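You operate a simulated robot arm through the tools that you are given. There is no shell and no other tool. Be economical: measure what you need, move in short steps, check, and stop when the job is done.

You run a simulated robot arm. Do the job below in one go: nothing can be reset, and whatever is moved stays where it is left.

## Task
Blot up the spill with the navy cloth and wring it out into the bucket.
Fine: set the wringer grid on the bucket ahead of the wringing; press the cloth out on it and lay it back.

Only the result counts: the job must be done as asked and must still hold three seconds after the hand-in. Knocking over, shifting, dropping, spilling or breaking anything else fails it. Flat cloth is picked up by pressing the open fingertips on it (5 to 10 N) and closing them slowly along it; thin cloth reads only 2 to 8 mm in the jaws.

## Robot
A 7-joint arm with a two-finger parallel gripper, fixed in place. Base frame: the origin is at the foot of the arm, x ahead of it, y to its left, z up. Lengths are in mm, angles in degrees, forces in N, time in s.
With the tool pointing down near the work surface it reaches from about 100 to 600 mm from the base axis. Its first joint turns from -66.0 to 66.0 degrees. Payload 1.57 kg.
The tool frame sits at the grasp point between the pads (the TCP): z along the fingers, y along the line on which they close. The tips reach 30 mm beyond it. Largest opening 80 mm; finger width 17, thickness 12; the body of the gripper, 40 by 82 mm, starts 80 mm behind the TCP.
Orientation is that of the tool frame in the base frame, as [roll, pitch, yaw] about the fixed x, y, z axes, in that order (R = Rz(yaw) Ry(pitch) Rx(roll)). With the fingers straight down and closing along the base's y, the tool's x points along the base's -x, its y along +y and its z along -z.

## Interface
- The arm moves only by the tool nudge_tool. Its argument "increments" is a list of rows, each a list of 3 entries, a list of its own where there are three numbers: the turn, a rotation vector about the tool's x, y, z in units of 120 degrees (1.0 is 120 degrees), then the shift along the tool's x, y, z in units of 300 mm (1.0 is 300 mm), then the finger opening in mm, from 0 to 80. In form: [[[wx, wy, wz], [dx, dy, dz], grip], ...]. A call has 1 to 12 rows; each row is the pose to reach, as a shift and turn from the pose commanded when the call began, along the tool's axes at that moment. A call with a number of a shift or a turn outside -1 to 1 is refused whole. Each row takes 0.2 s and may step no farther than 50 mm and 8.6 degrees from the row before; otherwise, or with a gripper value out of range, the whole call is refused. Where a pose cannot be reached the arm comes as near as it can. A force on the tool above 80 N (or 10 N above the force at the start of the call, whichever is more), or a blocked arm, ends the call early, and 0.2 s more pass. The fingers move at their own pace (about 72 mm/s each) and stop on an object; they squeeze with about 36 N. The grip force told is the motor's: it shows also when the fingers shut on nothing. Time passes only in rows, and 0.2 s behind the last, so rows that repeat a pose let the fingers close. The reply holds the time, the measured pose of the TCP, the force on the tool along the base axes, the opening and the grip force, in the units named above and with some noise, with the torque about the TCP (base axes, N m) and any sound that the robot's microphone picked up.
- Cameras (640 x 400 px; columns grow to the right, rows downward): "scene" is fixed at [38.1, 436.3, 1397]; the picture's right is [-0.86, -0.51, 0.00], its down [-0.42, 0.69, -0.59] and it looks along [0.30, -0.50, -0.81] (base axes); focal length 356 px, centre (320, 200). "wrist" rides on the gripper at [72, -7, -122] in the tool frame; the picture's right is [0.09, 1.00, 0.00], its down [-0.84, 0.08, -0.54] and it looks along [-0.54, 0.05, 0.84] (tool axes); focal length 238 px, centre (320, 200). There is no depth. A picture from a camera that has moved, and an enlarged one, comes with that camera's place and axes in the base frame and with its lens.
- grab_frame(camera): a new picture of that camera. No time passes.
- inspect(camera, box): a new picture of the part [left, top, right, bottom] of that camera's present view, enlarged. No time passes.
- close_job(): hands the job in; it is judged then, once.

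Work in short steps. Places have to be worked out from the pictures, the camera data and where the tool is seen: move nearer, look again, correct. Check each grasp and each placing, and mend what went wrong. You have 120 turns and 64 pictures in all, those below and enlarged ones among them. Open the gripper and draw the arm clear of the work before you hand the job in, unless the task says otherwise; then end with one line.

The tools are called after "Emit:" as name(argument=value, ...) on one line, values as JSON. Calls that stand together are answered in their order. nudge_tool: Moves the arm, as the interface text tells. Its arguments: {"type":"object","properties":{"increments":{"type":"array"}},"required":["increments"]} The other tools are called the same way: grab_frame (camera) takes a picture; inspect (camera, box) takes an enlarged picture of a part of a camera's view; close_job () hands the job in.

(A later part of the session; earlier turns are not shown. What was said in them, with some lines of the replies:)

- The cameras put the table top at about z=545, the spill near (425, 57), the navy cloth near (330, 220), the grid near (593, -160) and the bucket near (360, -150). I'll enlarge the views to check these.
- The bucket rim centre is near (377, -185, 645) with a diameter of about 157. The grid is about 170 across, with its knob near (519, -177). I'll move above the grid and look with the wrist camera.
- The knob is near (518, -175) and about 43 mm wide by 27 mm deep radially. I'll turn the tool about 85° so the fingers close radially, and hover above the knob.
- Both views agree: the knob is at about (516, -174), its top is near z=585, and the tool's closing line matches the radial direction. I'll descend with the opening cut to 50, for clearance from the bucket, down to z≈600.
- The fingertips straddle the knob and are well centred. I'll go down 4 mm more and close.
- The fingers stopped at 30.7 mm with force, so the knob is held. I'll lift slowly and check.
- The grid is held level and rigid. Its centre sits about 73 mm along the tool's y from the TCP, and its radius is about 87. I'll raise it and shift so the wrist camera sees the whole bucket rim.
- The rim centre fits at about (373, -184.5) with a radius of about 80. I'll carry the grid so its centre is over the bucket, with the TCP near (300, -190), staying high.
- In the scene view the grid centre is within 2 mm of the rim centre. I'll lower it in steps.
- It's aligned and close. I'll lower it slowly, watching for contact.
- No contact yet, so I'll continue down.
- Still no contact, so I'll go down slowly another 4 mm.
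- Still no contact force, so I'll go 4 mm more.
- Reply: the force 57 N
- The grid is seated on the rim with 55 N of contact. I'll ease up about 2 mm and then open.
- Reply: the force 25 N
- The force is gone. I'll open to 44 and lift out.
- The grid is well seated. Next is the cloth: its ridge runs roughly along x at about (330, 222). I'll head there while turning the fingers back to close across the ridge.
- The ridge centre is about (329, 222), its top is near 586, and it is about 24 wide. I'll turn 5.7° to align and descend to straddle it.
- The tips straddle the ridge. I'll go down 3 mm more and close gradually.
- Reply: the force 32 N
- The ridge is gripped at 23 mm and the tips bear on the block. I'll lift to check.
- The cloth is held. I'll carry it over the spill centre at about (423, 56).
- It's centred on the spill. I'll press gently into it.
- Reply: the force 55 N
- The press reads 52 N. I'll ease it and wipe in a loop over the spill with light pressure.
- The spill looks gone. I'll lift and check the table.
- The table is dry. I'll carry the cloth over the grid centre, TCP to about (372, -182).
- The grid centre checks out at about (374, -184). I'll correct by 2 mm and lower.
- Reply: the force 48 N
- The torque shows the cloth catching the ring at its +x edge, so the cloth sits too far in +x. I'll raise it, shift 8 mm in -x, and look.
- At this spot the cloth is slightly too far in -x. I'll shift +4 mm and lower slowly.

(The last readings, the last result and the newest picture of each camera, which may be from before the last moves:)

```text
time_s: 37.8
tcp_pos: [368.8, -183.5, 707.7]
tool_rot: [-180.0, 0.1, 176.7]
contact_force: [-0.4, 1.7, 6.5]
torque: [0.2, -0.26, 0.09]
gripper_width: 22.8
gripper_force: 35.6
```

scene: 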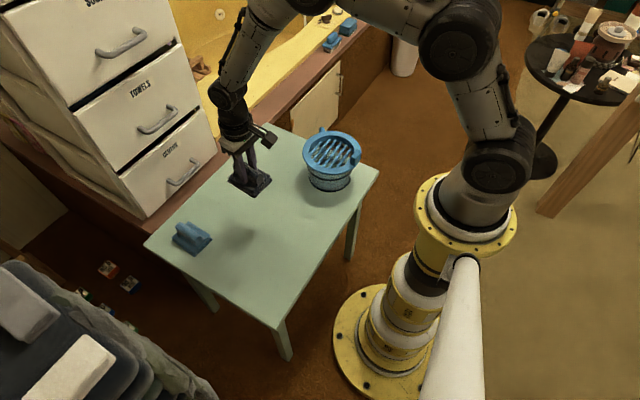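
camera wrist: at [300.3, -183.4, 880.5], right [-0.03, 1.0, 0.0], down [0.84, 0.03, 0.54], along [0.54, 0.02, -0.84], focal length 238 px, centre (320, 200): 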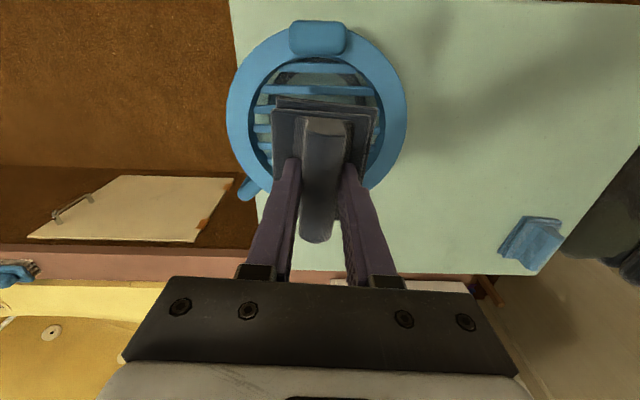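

Light contact shows at the +x/+y corner. I'll look closely.

Emit:
inspect(camera="scene", box=[295, 115, 369, 165])

Emit:
inspect(camera="wrist", box=[200, 0, 440, 200])

```text
8.00 times, centred on (332, 140) of scene
camera zoom: at [38.0, 436.4, 1397.0], right [-0.86, -0.51, 0.0], down [-0.42, 0.69, -0.59], along [0.3, -0.5, -0.81], focal length 2852 px, centre (224, 680)
```

zoom: 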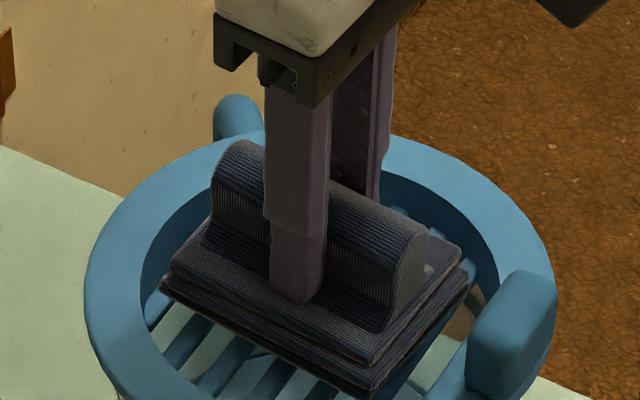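

```text
2.00 times, centred on (320, 100) of wrist
camera zoom: at [295.4, -184.8, 828.4], right [-0.03, 1.0, 0.0], down [0.84, 0.03, 0.54], along [0.54, 0.02, -0.84], focal length 477 px, centre (320, 400)
```

zoom: 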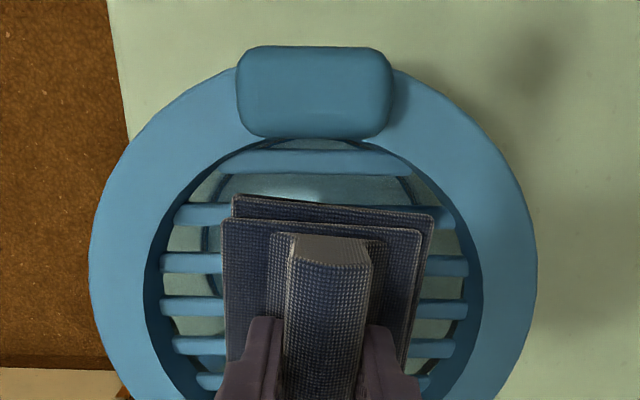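

The +x/+y corner is at the inner wall of the ring. I'll lift a bit, shift (-4, -4), and lower again.

Emit:
nudge_tool(increments=[[[0, 0, 0], [0, 0, -0.015], 0], [[0, 0, 0], [0.0133, -0.0133, -0.015], 0], [[0, 0, 0], [0.0133, -0.0133, -0.005], 0], [[0, 0, 0], [0.0133, -0.0133, 0.005], 0], [[0, 0, 0], [0.0133, -0.0133, 0.013], 0], [[0, 0, 0], [0.0133, -0.0133, 0.013], 0]])

```text
time_s: 39.2
tcp_pos: [364.8, -186.1, 706.1]
tool_rot: [-179.8, 0.3, 176.6]
contact_force: [-4.1, 4.3, 44.5]
torque: [0.27, 2.04, -0.12]
gripper_width: 23.0
gripper_force: 35.3
```

The contact height is the same (about 706) at every offset, so the cloth is resting on the slats. I'll centre it by 2 mm and press harder for a while.

Emit:
nudge_tool(increments=[[[0, 0, 0], [0, 0, -0.012], 0], [[0, 0, 0], [-0.008, 0.003, -0.012], 0], [[0, 0, 0], [-0.008, 0.003, 0.0], 0], [[0, 0, 0], [-0.008, 0.003, 0.004], 0], [[0, 0, 0], [-0.008, 0.003, 0.004], 0], [[0, 0, 0], [-0.008, 0.003, 0.004], 0], [[0, 0, 0], [-0.008, 0.003, 0.004], 0]])

Emit:
inspect(camera="scene", box=[290, 110, 380, 200])

```text
time_s: 40.8
tcp_pos: [367.5, -184.8, 704.2]
tool_rot: [-179.9, 0.2, 176.7]
contact_force: [-5.5, 1.3, 45.3]
torque: [0.03, 1.92, 0.05]
gripper_width: 23.0
gripper_force: 35.2
```

```text
4.44 times, centred on (335, 155) of scene
camera zoom: at [37.5, 436.6, 1396.9], right [-0.86, -0.51, 0.0], down [-0.42, 0.69, -0.59], along [0.3, -0.5, -0.81], focal length 1585 px, centre (253, 400)
```

zoom: 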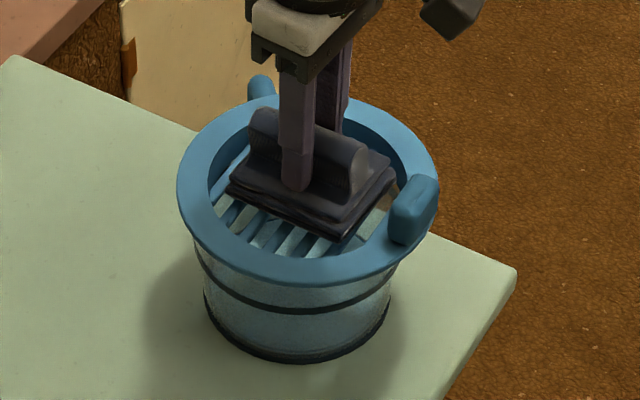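

The pressure is 45 N. I'll press on to about 70 N and hold.

Emit:
nudge_tool(increments=[[[0, 0, 0], [0, 0, 0.004], 0], [[0, 0, 0], [0, 0, 0.006], 0], [[0, 0, 0], [0, 0, 0.006], 0], [[0, 0, 0], [0, 0, 0.006], 0], [[0, 0, 0], [0, 0, 0.006], 0], [[0, 0, 0], [0, 0, 0.006], 0]])

Emit:
grab_frame(camera="wrist")

```text
time_s: 42.2
tcp_pos: [369.1, -185.8, 703.5]
tool_rot: [-179.9, 0.4, 176.7]
contact_force: [-5.5, 2.3, 52.0]
torque: [0.0, 2.21, 0.0]
gripper_width: 22.6
gripper_force: 35.0
```

```text
21 pictures are left
camera wrist: at [294.9, -187.9, 824.4], right [-0.03, 1.0, 0.0], down [0.84, 0.03, 0.55], along [0.55, 0.02, -0.84], focal length 238 px, centre (320, 200)
```

wrist: 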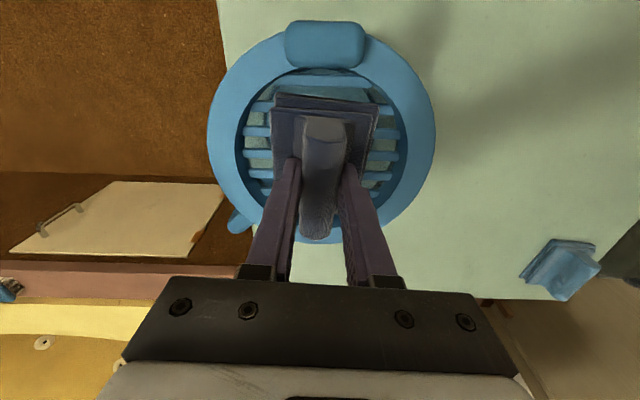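

I'll lift and inspect the cloth and the bucket contents.

Emit:
nudge_tool(increments=[[[0, 0, 0], [0, 0, -0.03], 0], [[0, 0, 0], [0, 0, -0.12], 0], [[0, 0, 0], [0, 0, -0.2], 0], [[0, 0, 0], [0, 0, -0.2], 0]])

Emit:
inspect(camera="scene", box=[280, 90, 380, 200])

Emit:
inspect(camera="wrist", box=[200, 0, 440, 240])

```text
time_s: 43.2
tcp_pos: [365.9, -185.2, 760.5]
tool_rot: [-180.0, -0.2, 176.7]
contact_force: [0.1, 0.4, 0.2]
torque: [0.01, 0.02, -0.03]
gripper_width: 22.7
gripper_force: 35.2
```

```text
3.64 times, centred on (330, 145) of scene
camera zoom: at [38.1, 436.3, 1397.0], right [-0.86, -0.51, 0.0], down [-0.42, 0.69, -0.59], along [0.3, -0.5, -0.81], focal length 1296 px, centre (284, 400)
```

zoom: 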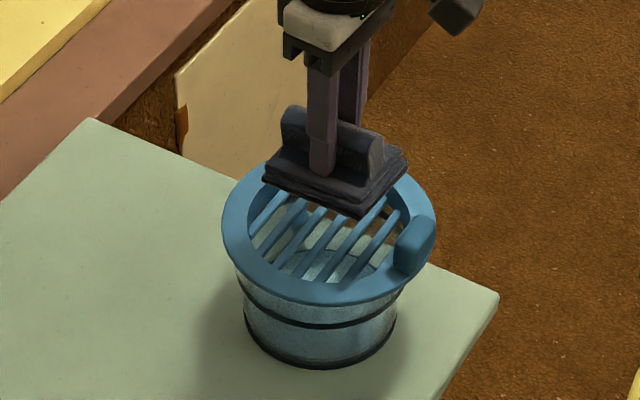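

```text
1.67 times, centred on (320, 120) of wrist
camera zoom: at [294.0, -187.5, 881.2], right [-0.03, 1.0, 0.0], down [0.84, 0.03, 0.54], along [0.54, 0.02, -0.84], focal length 397 px, centre (320, 333)
```

zoom: 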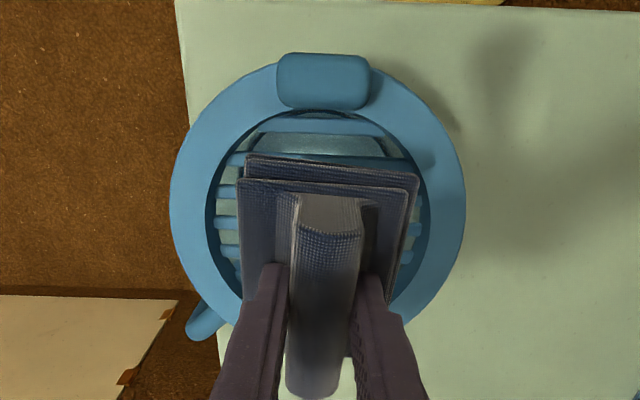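

The cloth looks lighter than when soaked. I'll press a second time, harder and longer, to make sure.

Emit:
nudge_tool(increments=[[[0, 0, 0], [0, 0, 0.08], 0], [[0, 0, 0], [0, 0, 0.16], 0], [[0, 0, 0], [0, 0, 0.185], 0], [[0, 0, 0], [0, 0, 0.2], 0], [[0, 0, 0], [0, 0, 0.205], 0], [[0, 0, 0], [0, 0, 0.208], 0], [[0, 0, 0], [0, 0, 0.21], 0], [[0, 0, 0], [0, 0, 0.21], 0], [[0, 0, 0], [0, 0, 0.21], 0], [[0, 0, 0], [0, 0, 0.21], 0], [[0, 0, 0], [0, 0, 0.21], 0]])

Emit:
inspect(camera="scene", box=[290, 110, 380, 200])

```text
time_s: 45.6
tcp_pos: [369.9, -187.8, 702.9]
tool_rot: [-179.7, 0.6, 176.7]
contact_force: [-3.5, 7.9, 56.0]
torque: [0.31, 0.74, 0.08]
gripper_width: 23.3
gripper_force: 35.5
```

```text
4.44 times, centred on (335, 155) of scene
camera zoom: at [37.4, 436.8, 1396.9], right [-0.86, -0.51, 0.0], down [-0.42, 0.69, -0.59], along [0.3, -0.5, -0.81], focal length 1585 px, centre (253, 400)
```

zoom: 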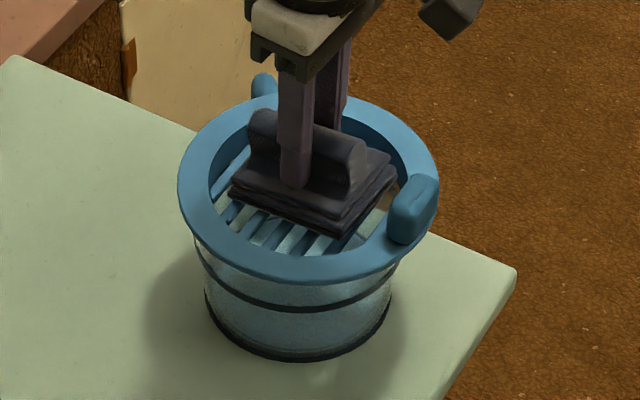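

That was 56 N held for over a second. I'll lift off and inspect the cloth and the bucket water.

Emit:
nudge_tool(increments=[[[0, 0, 0], [0, 0, -0.03], 0], [[0, 0, 0], [0, 0, -0.12], 0], [[0, 0, 0], [0, 0, -0.25], 0], [[0, 0, 0], [0, 0.1, -0.3], 0], [[0, 0, 0], [0, 0.25, -0.3], 0], [[0, 0, 0], [0, 0.4, -0.3], 0], [[0, 0, 0], [0, 0.4, -0.3], 0]])

Emit:
inspect(camera="scene", box=[240, 90, 400, 200])

```text
time_s: 47.2
tcp_pos: [373.4, -65.9, 787.9]
tool_rot: [180.0, 0.0, 176.6]
contact_force: [-0.4, -0.4, -0.3]
torque: [0.01, -0.02, 0.0]
gripper_width: 22.9
gripper_force: 35.6
```

```text
3.64 times, centred on (320, 145) of scene
camera zoom: at [38.1, 436.3, 1397.0], right [-0.86, -0.51, 0.0], down [-0.42, 0.69, -0.59], along [0.3, -0.5, -0.81], focal length 1296 px, centre (320, 400)
```

zoom: 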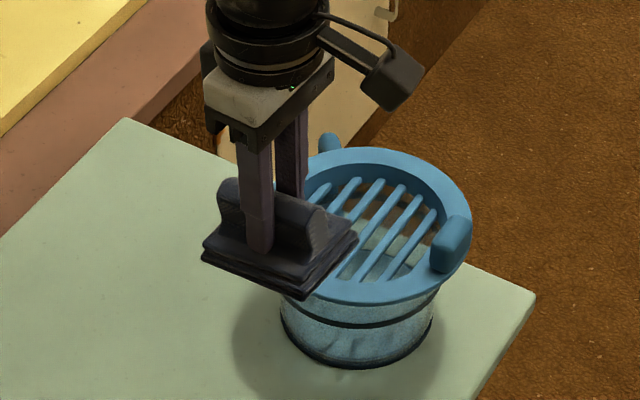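

Emit:
inspect(camera="scene", box=[300, 120, 370, 190])

Emit:
inspect(camera="wrist", box=[60, 0, 400, 250])

```text
5.71 times, centred on (335, 155) of scene
camera zoom: at [38.1, 436.3, 1397.0], right [-0.86, -0.51, 0.0], down [-0.42, 0.69, -0.59], along [0.3, -0.5, -0.81], focal length 2037 px, centre (234, 457)
```

zoom: 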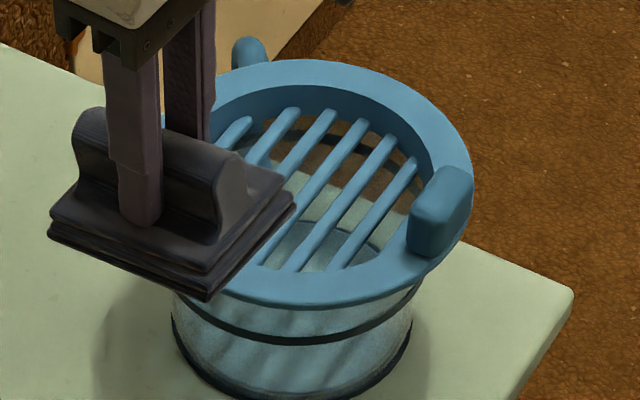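

```text
1.60 times, centred on (230, 125) of wrist
camera zoom: at [300.1, -67.4, 908.1], right [-0.03, 1.0, 0.0], down [0.84, 0.03, 0.54], along [0.54, 0.02, -0.84], focal length 381 px, centre (464, 320)
```

zoom: 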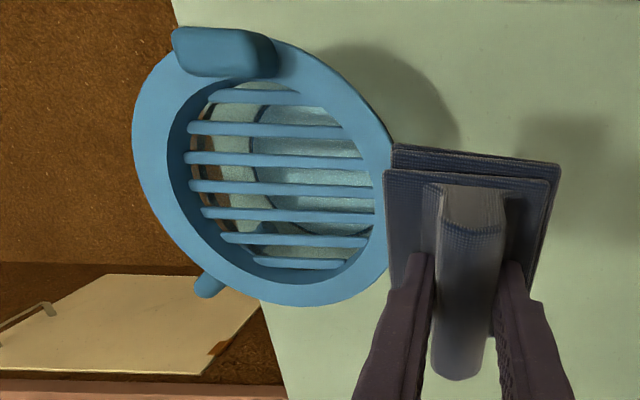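

Emit:
grab_frame(camera="wrist")

```text
14 pictures are left
camera wrist: at [300.1, -67.4, 908.1], right [-0.03, 1.0, 0.0], down [0.84, 0.03, 0.54], along [0.54, 0.02, -0.84], focal length 238 px, centre (320, 200)
```

wrist: 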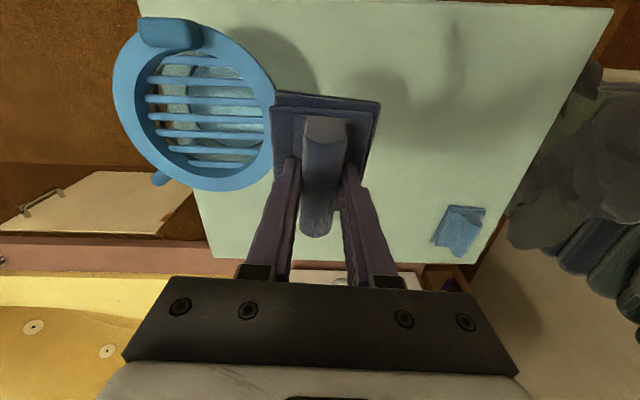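

The cloth is clearly bluer than when soaked, close to its dry look. I'll press once more with a longer hold to make sure the wringing is complete.

Emit:
nudge_tool(increments=[[[0, 0, 0], [0, -0.15, 0], 0], [[0, 0, 0], [0, -0.3, 0], 0], [[0, 0, 0], [0, -0.4, 0.02], 0], [[0, 0, 0], [0, -0.4, 0.15], 0], [[0, 0, 0], [0, -0.4, 0.25], 0], [[0, 0, 0], [0, -0.4, 0.28], 0], [[0, 0, 0], [0, -0.4, 0.295], 0], [[0, 0, 0], [0, -0.4, 0.3], 0], [[0, 0, 0], [0, -0.4, 0.303], 0], [[0, 0, 0], [0, -0.4, 0.303], 0], [[0, 0, 0], [0, -0.4, 0.303], 0], [[0, 0, 0], [0, -0.4, 0.303], 0]])

Emit:
nudge_tool(increments=[[[0, 0, 0], [0, 0, 0.002], 0], [[0, 0, 0], [0, 0, 0.002], 0], [[0, 0, 0], [0, 0, 0.002], 0], [[0, 0, 0], [0, 0, 0.002], 0], [[0, 0, 0], [0, 0, 0.002], 0], [[0, 0, 0], [0, 0, 0.002], 0], [[0, 0, 0], [0, 0, 0.002], 0], [[0, 0, 0], [0, 0, 0.002], 0], [[0, 0, 0], [0, 0, 0.002], 0], [[0, 0, 0], [0, 0, 0.002], 0]])

```text
time_s: 49.2
tcp_pos: [367.7, -186.0, 703.1]
tool_rot: [-180.0, 0.0, 176.7]
contact_force: [-5.4, 7.5, 18.7]
torque: [0.24, -0.01, 0.05]
gripper_width: 23.4
gripper_force: 35.9
stopped in row 9: the force on the tool passed its limit at 82 N (the readings are from after the stop); the commanded pose is now the measured one
```

```text
time_s: 51.4
tcp_pos: [370.0, -186.6, 702.7]
tool_rot: [-179.8, 0.4, 176.8]
contact_force: [0.7, 0.9, 26.0]
torque: [-0.04, -0.09, 0.02]
gripper_width: 23.0
gripper_force: 35.3
```

It reached 82 N and the load is now well balanced. I'll hold at about 60 N for 2 s, then lift.

Emit:
nudge_tool(increments=[[[0, 0, 0], [0, 0, 0.004], 0], [[0, 0, 0], [0, 0, 0.007], 0], [[0, 0, 0], [0, 0, 0.008], 0], [[0, 0, 0], [0, 0, 0.008], 0], [[0, 0, 0], [0, 0, 0.008], 0], [[0, 0, 0], [0, 0, 0.008], 0], [[0, 0, 0], [0, 0, 0.008], 0], [[0, 0, 0], [0, 0, 0.008], 0], [[0, 0, 0], [0, 0, 0.008], 0], [[0, 0, 0], [0, 0, 0.008], 0]])

Emit:
nudge_tool(increments=[[[0, 0, 0], [0, 0, -0.03], 0], [[0, 0, 0], [0, 0, -0.12], 0], [[0, 0, 0], [0, 0, -0.25], 0], [[0, 0, 0], [0, 0.1, -0.3], 0], [[0, 0, 0], [0, 0.25, -0.3], 0], [[0, 0, 0], [0, 0.4, -0.3], 0], [[0, 0, 0], [0, 0.4, -0.3], 0]])

Emit:
grab_frame(camera="wrist")

Emit:
grab_frame(camera="scene")

```text
time_s: 53.6
tcp_pos: [370.0, -186.8, 701.0]
tool_rot: [-179.8, 0.5, 176.7]
contact_force: [-8.7, -4.1, 49.3]
torque: [0.04, 0.48, 0.07]
gripper_width: 23.1
gripper_force: 35.5
```

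```text
time_s: 55.2
tcp_pos: [373.7, -67.0, 791.1]
tool_rot: [-180.0, 0.0, 176.7]
contact_force: [0.9, 0.2, -1.0]
torque: [0.02, -0.03, -0.01]
gripper_width: 23.5
gripper_force: 35.7
```

```text
13 pictures are left
camera wrist: at [301.8, -68.8, 911.5], right [-0.03, 1.0, 0.0], down [0.84, 0.03, 0.54], along [0.54, 0.02, -0.84], focal length 238 px, centre (320, 200)
```

wrist: 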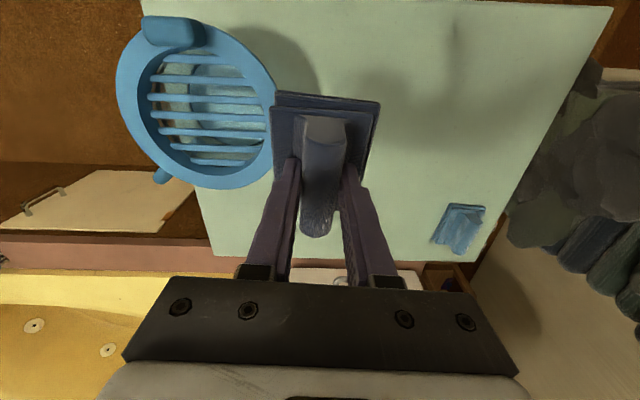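

```text
12 pictures are left
```

scene: 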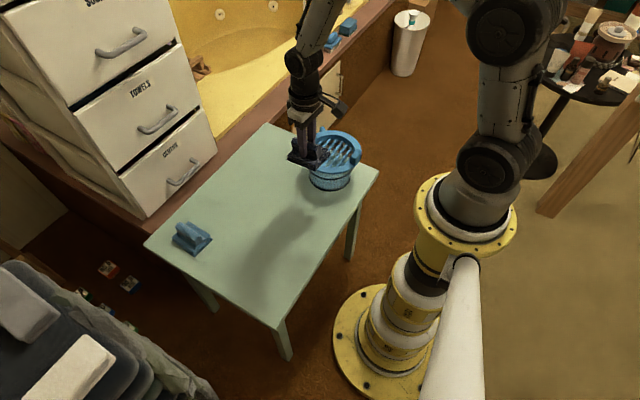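

No further colour change, so wringing is complete and the table is dry. I'll carry the cloth back to its original spot at about (331, 221).

Emit:
nudge_tool(increments=[[[0, 0, 0], [0.028, 0.136, 0], 0], [[0, 0, 0], [0.056, 0.272, 0], 0], [[0, 0, 0], [0.085, 0.408, 0], 0], [[0, 0, 0], [0.113, 0.544, 0], 0], [[0, 0, 0], [0.141, 0.68, 0], 0], [[0, 0, 0], [0.17, 0.816, 0], 0], [[0, 0, 0], [0.198, 0.951, 0], 0], [[0, 0, 0], [0.198, 0.951, 0.15], 0], [[0, 0, 0], [0.198, 0.951, 0.3], 0], [[0, 0, 0], [0.198, 0.951, 0.45], 0], [[0, 0, 0], [0.198, 0.951, 0.58], 0], [[0, 0, 0], [0.198, 0.951, 0.58], 0]])

Emit:
grab_frame(camera="wrist")

```text
time_s: 57.8
tcp_pos: [331.6, 221.0, 618.1]
tool_rot: [-179.9, 0.1, 176.7]
contact_force: [0.2, 0.1, -0.7]
torque: [0.02, 0.03, 0.01]
gripper_width: 23.0
gripper_force: 35.8
```

```text
11 pictures are left
camera wrist: at [259.0, 219.2, 738.2], right [-0.03, 1.0, 0.0], down [0.84, 0.03, 0.54], along [0.54, 0.02, -0.84], focal length 238 px, centre (320, 200)
```

wrist: 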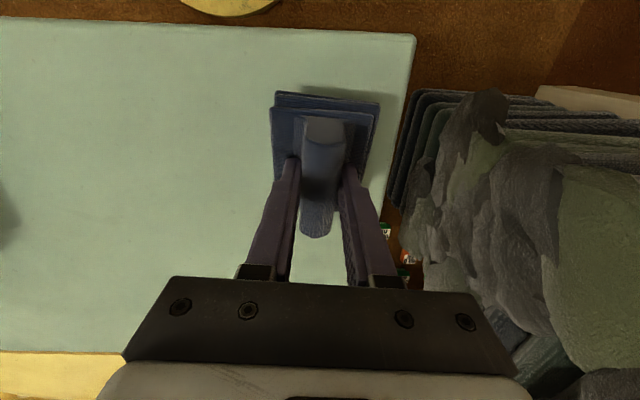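

Emit:
nudge_tool(increments=[[[0, 0, 0], [0, 0, 0.03], 0], [[0, 0, 0], [0, 0, 0.05], 0], [[0, 0, 0], [0, 0, 0.058], 0], [[0, 0, 0], [0, 0, 0.066], 0], [[0, 0, 0], [0, 0, 0.066], 0]])

```text
time_s: 59.0
tcp_pos: [333.4, 223.6, 597.4]
tool_rot: [179.7, 0.3, 176.8]
contact_force: [-11.0, 5.6, 41.1]
torque: [-0.11, -0.11, -0.03]
gripper_width: 22.6
gripper_force: 35.4
```

The cloth is flat on the table. I'll relieve the force, open slowly, and withdraw upward.

Emit:
nudge_tool(increments=[[[0, 0, 0], [0, 0, -0.01], 0], [[0, 0, 0], [0, 0, -0.01], 0], [[0, 0, 0], [0, 0, -0.01], 32], [[0, 0, 0], [0, 0, -0.01], 45], [[0, 0, 0], [0, 0, -0.01], 55], [[0, 0, 0], [0, 0, -0.04], 55], [[0, 0, 0], [0, 0, -0.1], 55], [[0, 0, 0], [0, 0, -0.25], 55], [[0, 0, 0], [0, 0, -0.4], 55], [[0, 0, 0], [0, 0, -0.55], 55], [[0, 0, 0], [0, 0, -0.7], 55]])

Emit:
grab_frame(camera="wrist")

Emit:
grab_frame(camera="scene")

```text
time_s: 61.4
tcp_pos: [332.0, 223.0, 805.9]
tool_rot: [-179.9, 0.0, 176.7]
contact_force: [-0.2, -0.6, 0.2]
torque: [0.02, 0.02, 0.0]
gripper_width: 55.2
gripper_force: 0.1
```

```text
10 pictures are left
camera wrist: at [259.9, 220.3, 926.7], right [-0.03, 1.0, 0.0], down [0.84, 0.03, 0.54], along [0.54, 0.02, -0.84], focal length 238 px, centre (320, 200)
```

wrist: 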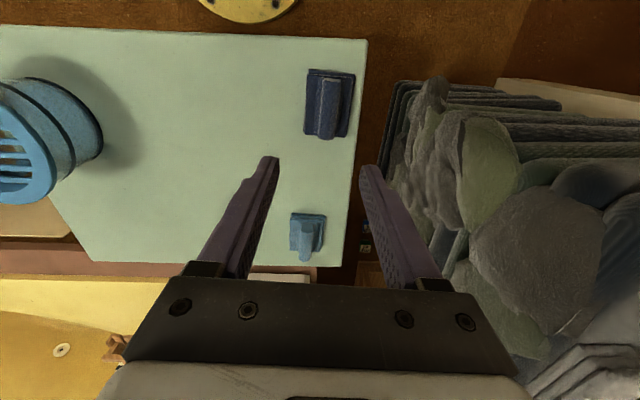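

```text
9 pictures are left
```

scene: 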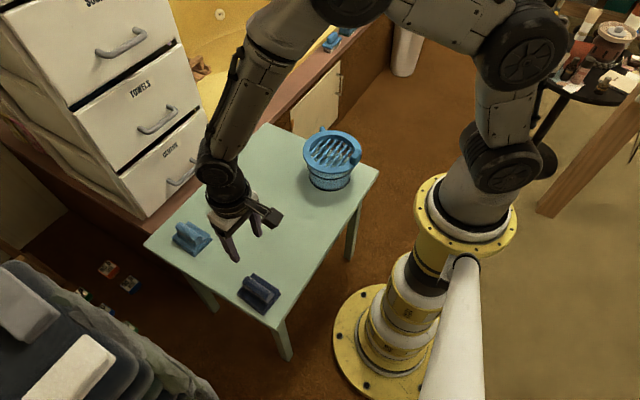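

The cloth is back on its original spot with its navy look restored. The table is dry, the grid is seated on the bucket, and the gripper is open and clear, so I'm handing in.

Emit:
close_job()

```text
The job is handed in.
```

I blotted up the spill with the navy cloth, pressed it out on the wringer grid over the bucket, and laid the cloth back at its original spot. I took "lay it back" to mean the cloth, so the grid is still on the bucket. I judged the wringing by the cloth's colour returning to navy, since I couldn't clearly see the water in the bucket.
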